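You operate a simulated robot arm through the tools that you are given. There is no shell and no other tool. Be economical: measure what you need, move in short steps, check, and stop when the job is done.

Carry out the task below with a simulated robot arm. There is one attempt and no reset: what you move stays moved.

Task
Fetch the small ticket from the work bench and stand it on top of the small carton there.

Only the result counts: the job must be done as asked and must still hold three seconds after the hand-in. Knocking over, shifting, dropping, spilling or breaking anything else fails it.

Robot
A 7-joint arm with a two-finger parallel gripper, fixed in place. Base frame: the origin is at the foot of the arm, x ahead of it, y to its left, z up; the work surface is at about z = 0. Units: mm, degrees, N and s.
With the tool pointing down near the work surface it reaches from about 220 to 580 mm from the base axis. Its first joint turns from -66.0 to 66.0 degrees. Payload 2.5 kg.
Tool frame: the origin (TCP) lies between the finger pads and is the grasp point; the fingertips stand 23 mm ahead of it; z points along the fingers, y is the line along which they close. Largest opening 94 mm; finger width 38, thickness 10; the body of the gripper, 54 by 96 mm, starts 39 mm behind the TCP.
Orientation is that of the tool frame in the base frame, as [roll, pitch, yaw] about the fixed x, y, z axes, in that order (R = Rz(yaw) Ry(pitch) Rx(roll)). With the fingers straight down and closing along the base's y, the tool's x points along the base's -x, its y along +y and its z along -z.

Tools
- The arm moves only by the tool play_rows. Its argument "series" is a list of rows, each a list of 5 numbers: the opening, from 0 (shut) to 1 (fully open), then the shift along the tool's x, y, z in units of 40 mm (1.0 is 40 mm), then the turn about the tool's z in units of 6 degrees (1.0 is 6 degrees). In form: [[claw, x, y, z, spin], ...]. A call has 1 to 12 rows; each row shifts and turns the commanded pose from where the row before left it, along the tool's axes as they then stand. A call with a number of a shift or a turn outside -1 to 1 is refused whole. Each row takes 0.2 s and may step no farther than 50 mm and 8.6 degrees from the row before; otherwise, or with a gripper value out of range, the whole call is refused. A pose out of reach is approached as far as the arm can. The call stops where the force on the tool passes 40 N (or 10 N more than at its start, if that is more) or the arm is blocked; 0.2 s more then pass. The fingers move at their own pace (about 108 mm/s each) and stop on an object; they squeeze with about 22 N. The grip force told is the motor's: it shows also when the fingers shut on nothing. Time passes only in rows, and 0.2 s behind the last, so rows that do not move let the fingers close. The reply holds the time, the measured pose of the TCP, the force on the tool along the base axes, the opening and the grip force, in the units named above and with some noise.
- Cameras (640 x 400 px; columns grow to the right, rows downward): "scene" is fixed at [100.9, -393.5, 563.9]; the picture's right is [0.94, -0.35, 0.00], its down [-0.14, -0.37, -0.92] and it looks along [0.32, 0.86, -0.40] (base axes); focal length 354 px, centre (320, 200). "wrist" rides on the gripper at [-39, 0, -44] in the tool frame; the picture's right is [0.00, -1.00, 0.00], its down [0.97, 0.00, -0.24] and it looks along [0.24, 0.00, 0.97] (tool axes); focal length 218 px, centre (320, 200).
- snapshot(camera): a new picture of that camera. The clock stands still meanwhile.
- measure_at(camera, pixels): there is no depth. For up to 12 entries [column, row, z] of the newest picture of that camera ("zoom" is the newest enlarged one), the place [x, y] in the base frame at which the ray of that pixel passes the height z, good to about 3 mm. The clock stands still meanwhile.
- inspect(camera, box): a new picture of the part [left, top, right, bottom] of that camera's present view, enlarged. The clock stands still meanwhile.
- sign_off(): hands the job in; it is judged then, once.

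Keep the steps short. Do not move on a guess: measure, check each grasp and each placing, and mend mistakes. In all there are 60 turns and 26 pictures (those below and enlarged ones count). Leave the gripper open and the arm clear of the work at the hand-in unless told otherwise, and finish with a single line.

The tools are called as name(argument=value, ...) on one line, values as JSON. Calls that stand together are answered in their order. play_rows: Moves the arm, as the interface text tells. Its arguments: {"type":"object","properties":{"series":{"type":"array"}},"required":["series"]} The other tools are called the same way: snapshot (camera) takes a picture; measure_at (camera, pixels) gives the place at which the rays of pixels pass given heights; inspect (camera, box) takes an enlarged picture of a part of a camera's view; sign_off () hands the job in.

At the start:

```text
time_s: 0.0
position: [375.1, 129.7, 396.2]
orientation: [-180.0, 0.0, 180.0]
force: [0.1, 1.1, 0.3]
finger_gap: 93.9
grip_force: 0.2
```

scene: 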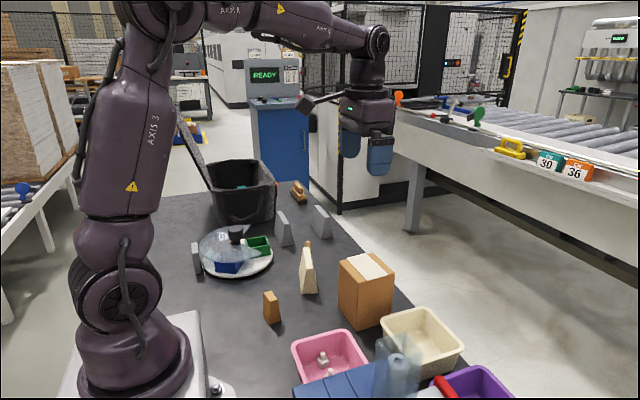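
wrist: 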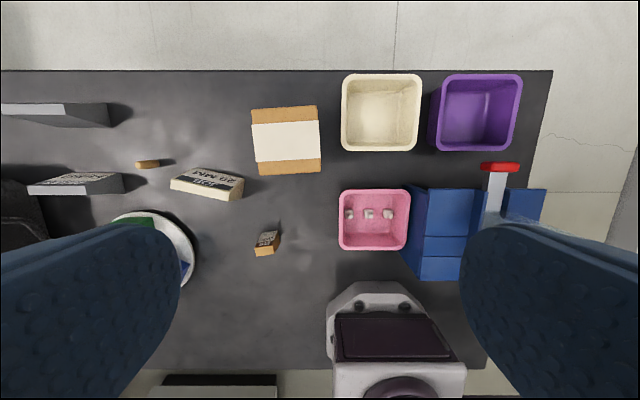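

I see several upright, labelled pieces (cream, orange, grey) and one carton. I'll enlarge both views to read them.

inspect(camera="scene", box=[180, 170, 420, 340])

inspect(camera="wrist", box=[120, 80, 340, 270])

```text
2.35 times, centred on (300, 255) of scene
```

zoom: 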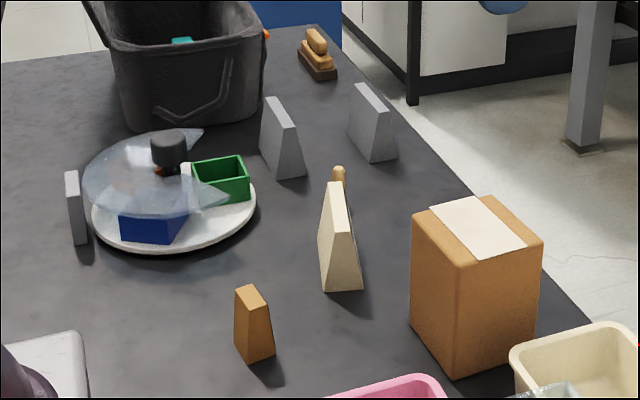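

```text
2.11 times, centred on (230, 175) of wrist
```

zoom: 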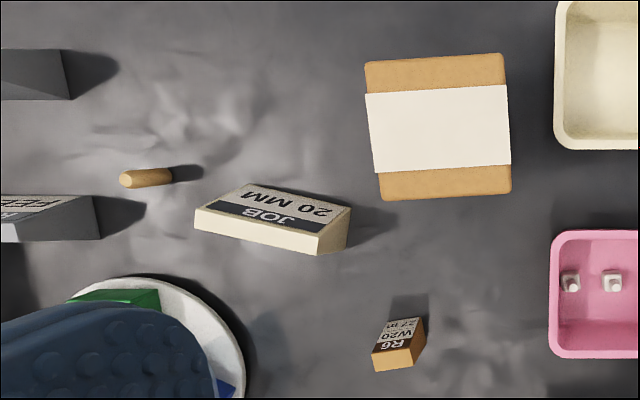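

The small orange ticket (scene about 271,307) and the carton with the white top (scene about 365,290) look like the targets. I'll measure them at a few heights.

measure_at(camera="wrist", pixels=[[255, 252, 50], [275, 248, 50], [267, 240, 25], [262, 232, 0], [280, 232, 0], [252, 110, 110], [317, 106, 110], [321, 171, 110], [259, 175, 110]])

snapshot(camera="scene")

measure_at(camera="scene", pixels=[[274, 324, 0], [283, 320, 0], [267, 318, 0], [365, 327, 0], [340, 308, 0], [341, 262, 110], [394, 273, 110], [363, 282, 110], [370, 253, 110], [310, 294, 0]])

```text
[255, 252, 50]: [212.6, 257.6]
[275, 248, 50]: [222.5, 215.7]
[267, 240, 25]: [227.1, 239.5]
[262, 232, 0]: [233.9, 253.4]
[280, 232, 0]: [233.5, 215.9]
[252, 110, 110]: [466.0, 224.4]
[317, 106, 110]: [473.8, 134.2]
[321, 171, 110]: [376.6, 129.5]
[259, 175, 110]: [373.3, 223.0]
```

```text
21 pictures are left
```

scene: 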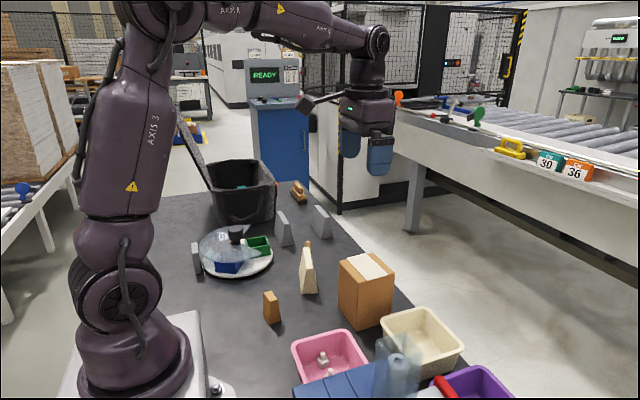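

```text
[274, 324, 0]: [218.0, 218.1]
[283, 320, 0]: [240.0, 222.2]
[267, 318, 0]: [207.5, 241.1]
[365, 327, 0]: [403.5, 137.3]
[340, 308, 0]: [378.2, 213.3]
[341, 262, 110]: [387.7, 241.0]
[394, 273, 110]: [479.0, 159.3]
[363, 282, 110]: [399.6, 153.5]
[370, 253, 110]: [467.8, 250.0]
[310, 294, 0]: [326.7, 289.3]
```

Ticket is around (225, 235), carton around (425, 180). Moving above the ticket to about z=250 for a closer look.

play_rows(series=[[1, 0.725, 0.525, 0.73, 0], [1, 0.725, 0.525, 0.73, 0], [1, 0.725, 0.525, 0.73, 0], [1, 0.725, 0.525, 0.73, 0], [1, 0.725, 0.525, 0.73, 0], [1, 0, 0, 0, 0]])

snapshot(camera="wrist")

```text
time_s: 1.4
position: [234.1, 231.6, 250.8]
orientation: [179.9, 0.1, 180.0]
force: [-0.5, 0.2, -0.2]
finger_gap: 94.0
grip_force: 0.2
```

```text
20 pictures are left
```

wrist: 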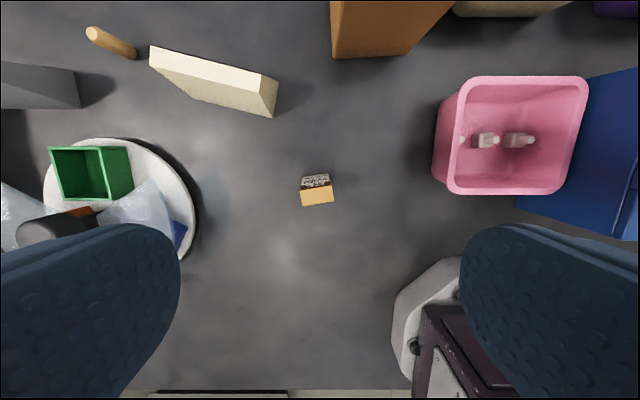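

The ticket is at about (317,190), its label face tilted toward +x. Enlarging to get its edges.

inspect(camera="wrist", box=[277, 165, 357, 215])

inspect(camera="scene", box=[239, 280, 303, 330])

```text
8.00 times, centred on (317, 190) of wrist
```

zoom: 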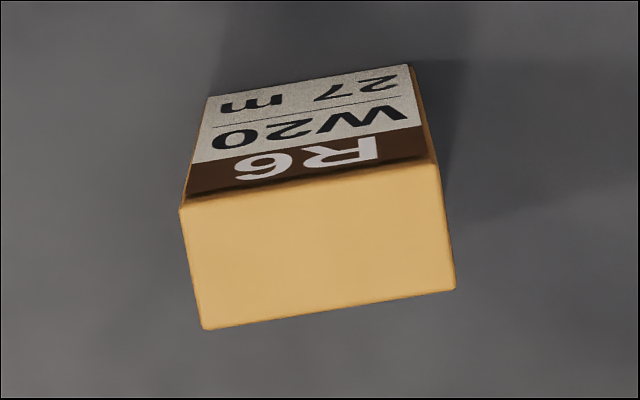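

```text
8.00 times, centred on (271, 305) of scene
```

zoom: 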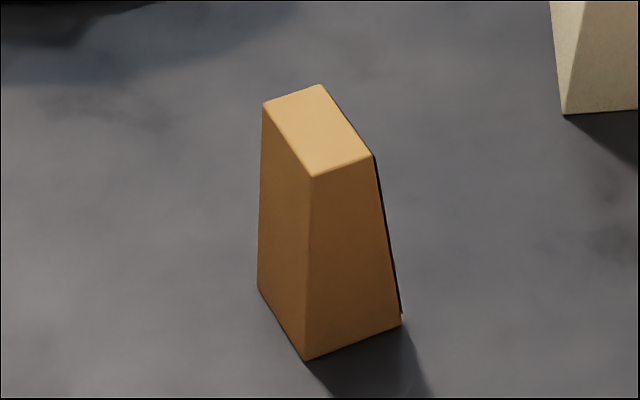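

Measuring base corners from the scene zoom, and top corners at several heights.

measure_at(camera="zoom", pixels=[[305, 360, 0], [400, 325, 0], [258, 288, 0], [312, 177, 45], [372, 155, 45], [264, 103, 45], [322, 85, 45], [312, 177, 55], [372, 155, 55], [264, 103, 55], [322, 85, 55]])

measure_at(camera="wrist", pixels=[[299.5, 191, 45], [332, 185.5, 45], [302.7, 206, 45], [334, 201, 45], [299.5, 191, 55], [332, 185.5, 55], [302.7, 206, 55], [334, 201, 55], [303.2, 176.8, 0], [328.5, 173.2, 0]])

```text
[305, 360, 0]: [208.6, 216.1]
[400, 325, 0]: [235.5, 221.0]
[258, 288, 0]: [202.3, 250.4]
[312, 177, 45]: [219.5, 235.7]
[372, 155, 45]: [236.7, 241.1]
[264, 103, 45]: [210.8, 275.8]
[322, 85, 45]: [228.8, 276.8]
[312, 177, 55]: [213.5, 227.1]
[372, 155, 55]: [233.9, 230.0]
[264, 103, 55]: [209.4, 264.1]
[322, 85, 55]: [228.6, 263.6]
```

```text
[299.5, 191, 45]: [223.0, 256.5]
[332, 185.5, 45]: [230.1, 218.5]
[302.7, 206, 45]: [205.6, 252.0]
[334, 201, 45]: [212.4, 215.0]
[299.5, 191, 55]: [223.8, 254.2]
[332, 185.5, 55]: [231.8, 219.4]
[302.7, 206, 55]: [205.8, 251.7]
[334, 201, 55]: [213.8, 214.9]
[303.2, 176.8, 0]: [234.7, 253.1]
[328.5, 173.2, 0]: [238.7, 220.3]
```

Ticket: about 65 mm tall, ends parallel 35 mm apart, centre about (220, 235), turned about +10.5°. I'll turn the tool to match, half-close it to about 66 mm, and check where it settles.

play_rows(series=[[0.75, 0.25, 0, 0, -0.9], [0.75, 0, 0, 0, -0.85], [0.75, 0, 0, 0.8, 0], [0.75, 0, 0, 0.8, 0], [0.75, 0, 0, 0.8, 0], [0.75, 0, 0, 0, 0], [0.75, 0, 0, 0, 0]])

snapshot(camera="wrist")

```text
time_s: 3.0
position: [219.8, 233.9, 155.7]
orientation: [180.0, 0.0, -169.5]
force: [-0.1, 0.7, 1.1]
finger_gap: 70.4
grip_force: 0.1
```

```text
17 pictures are left
```

wrist: 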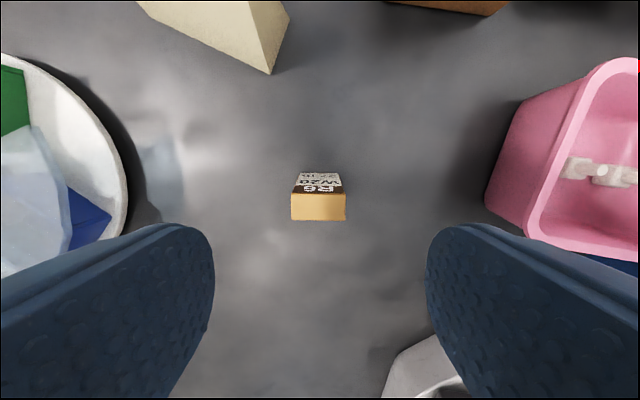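

Aligned and centred (top face columns 291–346). Checking the top-face centre at z=65.

measure_at(camera="wrist", pixels=[[291, 194, 65], [344, 194, 65], [292, 221, 65], [346, 220, 65], [299, 173, 0], [339, 173, 0]])

```text
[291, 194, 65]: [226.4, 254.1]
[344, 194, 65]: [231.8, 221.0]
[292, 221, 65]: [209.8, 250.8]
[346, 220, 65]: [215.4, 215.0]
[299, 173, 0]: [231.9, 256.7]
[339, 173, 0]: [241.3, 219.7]
```

Centre (221, 235) matches the TCP. Descending to about z=39, still open.

play_rows(series=[[0.75, 0, 0, 0.9, 0], [0.75, 0, 0, 0.9, 0], [0.75, 0, 0, 0.6, 0], [0.75, 0, 0, 0.5, 0], [0.75, 0, 0, 0, 0]])

snapshot(camera="wrist")

```text
time_s: 4.2
position: [220.7, 235.1, 39.1]
orientation: [-180.0, 0.0, -169.6]
force: [0.0, 0.5, 0.4]
finger_gap: 70.5
grip_force: 0.0
```

```text
16 pictures are left
```

wrist: 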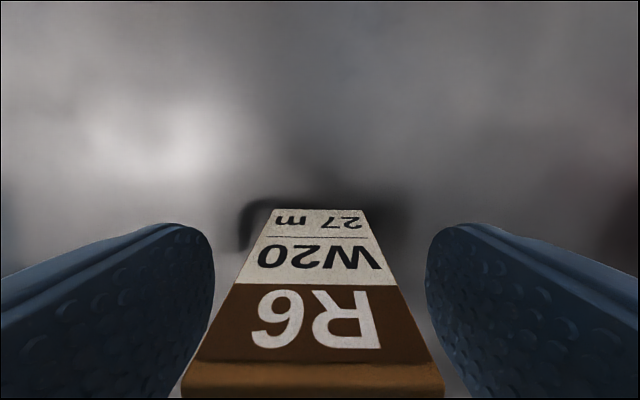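

The ticket stands between the fingers. Closing.

play_rows(series=[[0, 0, 0, 0, 0], [0, 0, 0, 0, 0], [0, 0, 0, 0, 0]])

```text
time_s: 5.0
position: [222.6, 233.7, 39.0]
orientation: [-180.0, -0.1, -169.6]
force: [-0.1, -0.1, 0.8]
finger_gap: 35.6
grip_force: 22.3
```

Gripped at 35.6 mm. Lifting straight up.

play_rows(series=[[0, 0, 0, -0.2, 0], [0, 0, 0, -0.6, 0], [0, 0, 0, -1, 0], [0, 0, 0, -1, 0], [0, 0, 0, -1, 0], [0, 0, 0, -1, 0], [0, 0, 0, -1, 0], [0, 0, 0, -0.7, 0], [0, 0, 0, 0, 0]])

snapshot(camera="wrist")

inspect(camera="scene", box=[317, 240, 417, 340])

```text
time_s: 7.0
position: [220.7, 234.7, 299.8]
orientation: [-180.0, 0.0, -169.5]
force: [0.2, -1.1, 0.1]
finger_gap: 35.3
grip_force: 22.7
```

```text
15 pictures are left
```

wrist: 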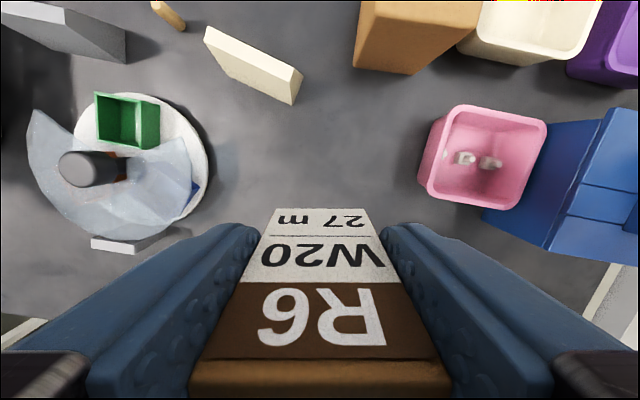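

```text
4.00 times, centred on (367, 290) of scene
```

zoom: 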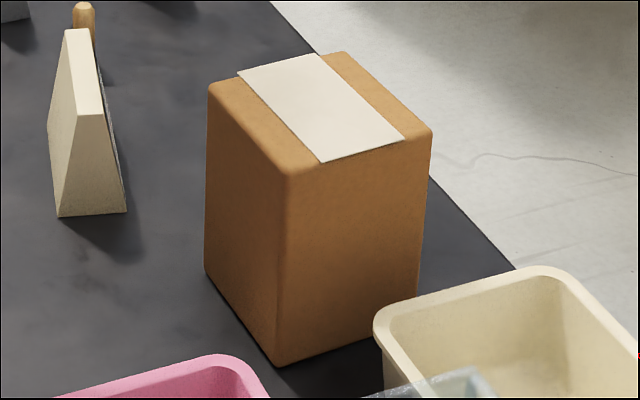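

Held upright; the carton's top is flat. Measuring the carton's bottom and top corners.

measure_at(camera="zoom", pixels=[[278, 366, 0], [206, 275, 0], [285, 172, 120], [208, 86, 120], [432, 133, 120], [345, 52, 120], [285, 172, 140], [208, 86, 140], [432, 133, 140], [345, 52, 140]])

```text
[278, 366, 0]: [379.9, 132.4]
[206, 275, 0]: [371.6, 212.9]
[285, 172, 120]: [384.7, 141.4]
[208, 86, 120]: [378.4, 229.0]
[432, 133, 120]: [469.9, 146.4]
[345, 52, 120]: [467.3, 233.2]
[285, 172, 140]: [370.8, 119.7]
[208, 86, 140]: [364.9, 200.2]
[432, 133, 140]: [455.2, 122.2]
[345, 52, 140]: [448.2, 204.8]
```

Carton height is about 129 mm, top centre about (418, 176). Going most of the way at z=300, then looking again.

play_rows(series=[[0, -0.6, -0.3, 0, 0], [0, -0.92, -0.47, 0, 0], [0, -0.92, -0.47, 0, 0], [0, -0.8, -0.4, 0, 0], [0, -0.44, -0.24, 0, 0], [0, 0, 0, 0, 0], [0, 0, 0, 0, 0]])

snapshot(camera="wrist")

```text
time_s: 8.6
position: [378.8, 186.3, 299.1]
orientation: [180.0, 0.1, -169.5]
force: [0.4, 0.5, -0.4]
finger_gap: 35.2
grip_force: 21.7
```

```text
13 pictures are left
```

wrist: 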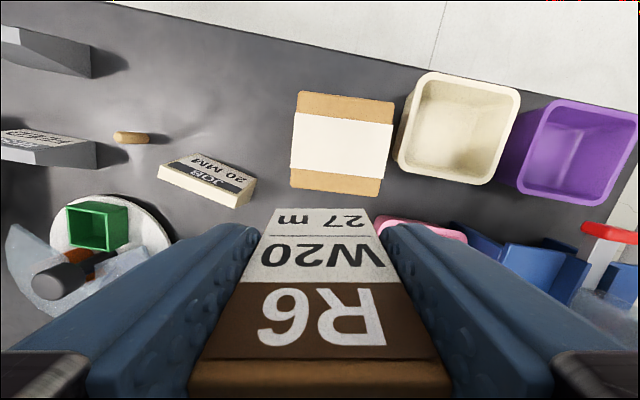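

Carton top corners are seen at about (299,91), (394,102), (380,196) and (291,187). Measuring at z=129.

measure_at(camera="wrist", pixels=[[299, 91, 129], [394, 102, 129], [380, 196, 129], [291, 187, 129], [342, 144, 129]])

```text
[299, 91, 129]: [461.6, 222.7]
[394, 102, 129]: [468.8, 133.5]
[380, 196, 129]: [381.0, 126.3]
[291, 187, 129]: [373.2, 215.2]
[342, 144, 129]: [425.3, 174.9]
```

Centre about (421, 174.5). Moving over it and down to z≈190 (ticket foot about 20 mm above the carton).

play_rows(series=[[0, -0.5, -0.24, 0, 0], [0, -0.48, -0.24, 0, 0], [0, 0, 0, 0.8, 0], [0, 0, 0, 0.8, 0], [0, 0, 0, 0.7, 0], [0, 0, 0, 0.42, 0], [0, 0, 0, 0, 0], [0, 0, 0, 0, 0]])

inspect(camera="scene", box=[317, 180, 437, 290])

```text
time_s: 10.4
position: [419.2, 177.2, 189.3]
orientation: [-180.0, 0.0, -169.5]
force: [-0.2, 0.5, 0.1]
finger_gap: 35.3
grip_force: 21.5
```

```text
3.64 times, centred on (377, 235) of scene
```

zoom: 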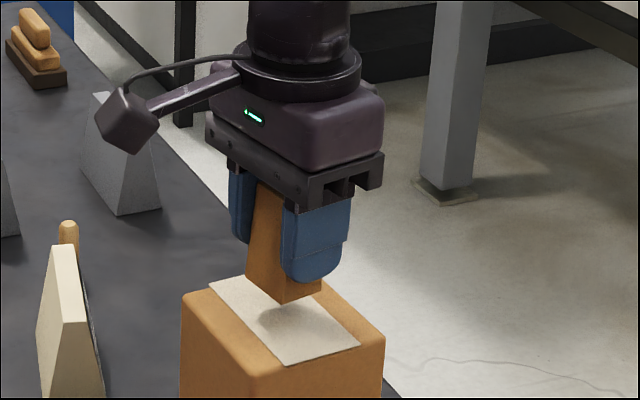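

The ticket hovers over the carton top. Lowering 14 mm, then feeling for contact in small steps.

play_rows(series=[[0, 0, 0, 0.2, 0], [0, 0, 0, 0.15, 0], [0, 0, 0, 0.05, 0], [0, 0, 0, 0.05, 0], [0, 0, 0, 0, 0]])

```text
time_s: 11.6
position: [419.9, 176.8, 174.2]
orientation: [-179.9, 0.1, -169.5]
force: [0.9, 0.4, 0.7]
finger_gap: 35.2
grip_force: 21.6
```

play_rows(series=[[0, 0, 0, 0.05, 0], [0, 0, 0, 0, 0]])

play_rows(series=[[0, 0, 0, 0.04, 0], [0, 0, 0, 0, 0]])

inspect(camera="scene", box=[335, 220, 405, 280])

```text
time_s: 12.2
position: [421.0, 175.8, 171.2]
orientation: [-179.9, 0.0, -169.5]
force: [0.5, -0.8, -0.6]
finger_gap: 35.2
grip_force: 21.9
```

```text
time_s: 12.8
position: [421.0, 177.1, 169.7]
orientation: [180.0, 0.0, -169.5]
force: [-2.5, -1.0, 5.7]
finger_gap: 35.3
grip_force: 22.7
```

```text
6.67 times, centred on (370, 250) of scene
```

zoom: 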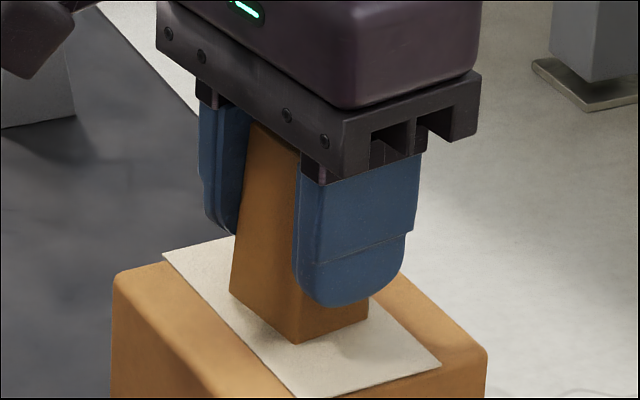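

Contact: 5.7 N upward, and the ticket's foot rests on the paper. Opening the fingers.

play_rows(series=[[0.45, 0, 0, 0, 0], [0.75, 0, 0, 0, 0], [0.75, 0, 0, 0, 0], [0.75, 0, 0, 0, 0]])

snapshot(camera="wrist")

```text
time_s: 13.8
position: [421.0, 176.1, 169.9]
orientation: [-180.0, -0.1, -169.5]
force: [1.0, -0.6, 0.0]
finger_gap: 70.5
grip_force: 0.0
```

```text
10 pictures are left
```

wrist: 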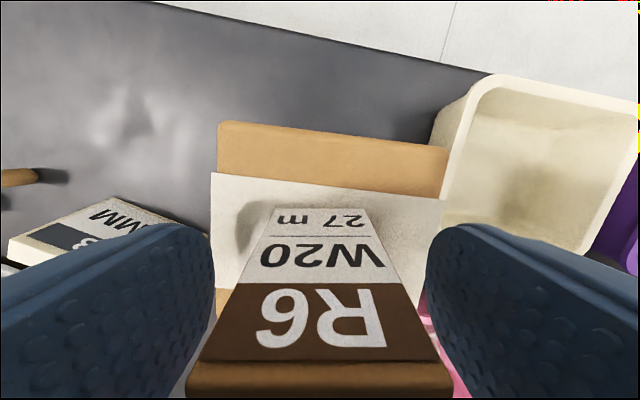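

Released, with the ticket standing clear of both fingers. Rising straight up, then backing away.

play_rows(series=[[0.75, 0, 0, -0.3, 0], [0.75, 0, 0, -0.8, 0], [0.75, 0, 0, -1, 0], [0.75, 0, 0, -1, 0], [1, 0, 0, -1, 0], [1, 0.9, 0, 0, 0], [1, 0.9, 0, 0, 0], [1, 0.9, 0, 0, 0], [1, 0, 0, 0, 0]])

snapshot(camera="scene")

inspect(camera="scene", box=[317, 220, 417, 320])

```text
time_s: 15.8
position: [313.9, 155.9, 330.8]
orientation: [-180.0, 0.0, -169.6]
force: [0.3, 0.2, -0.4]
finger_gap: 93.7
grip_force: 0.1
```

```text
9 pictures are left
```

scene: 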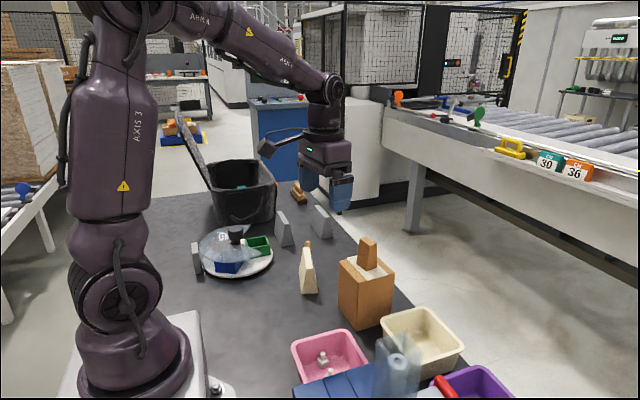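

```text
4.00 times, centred on (367, 270) of scene
```

zoom: 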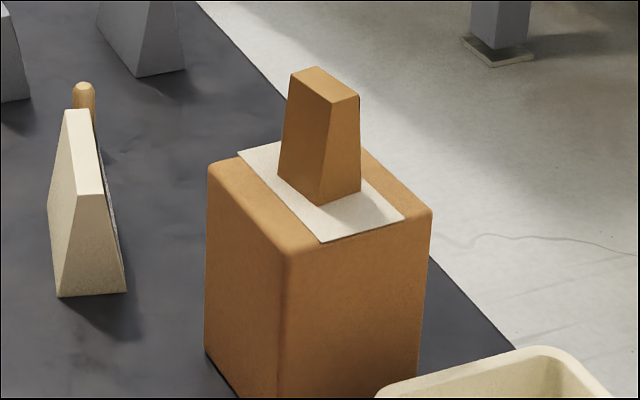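

The ticket stands upright on the carton. The carton hasn't moved, nothing else was disturbed, and the arm is clear with the gripper open. Handing in.

sign_off()

```text
The job is handed in.
```

The small ticket (the orange one marked R6 W20 27 m) is standing upright on top of the small carton, with the gripper open and the arm clear.
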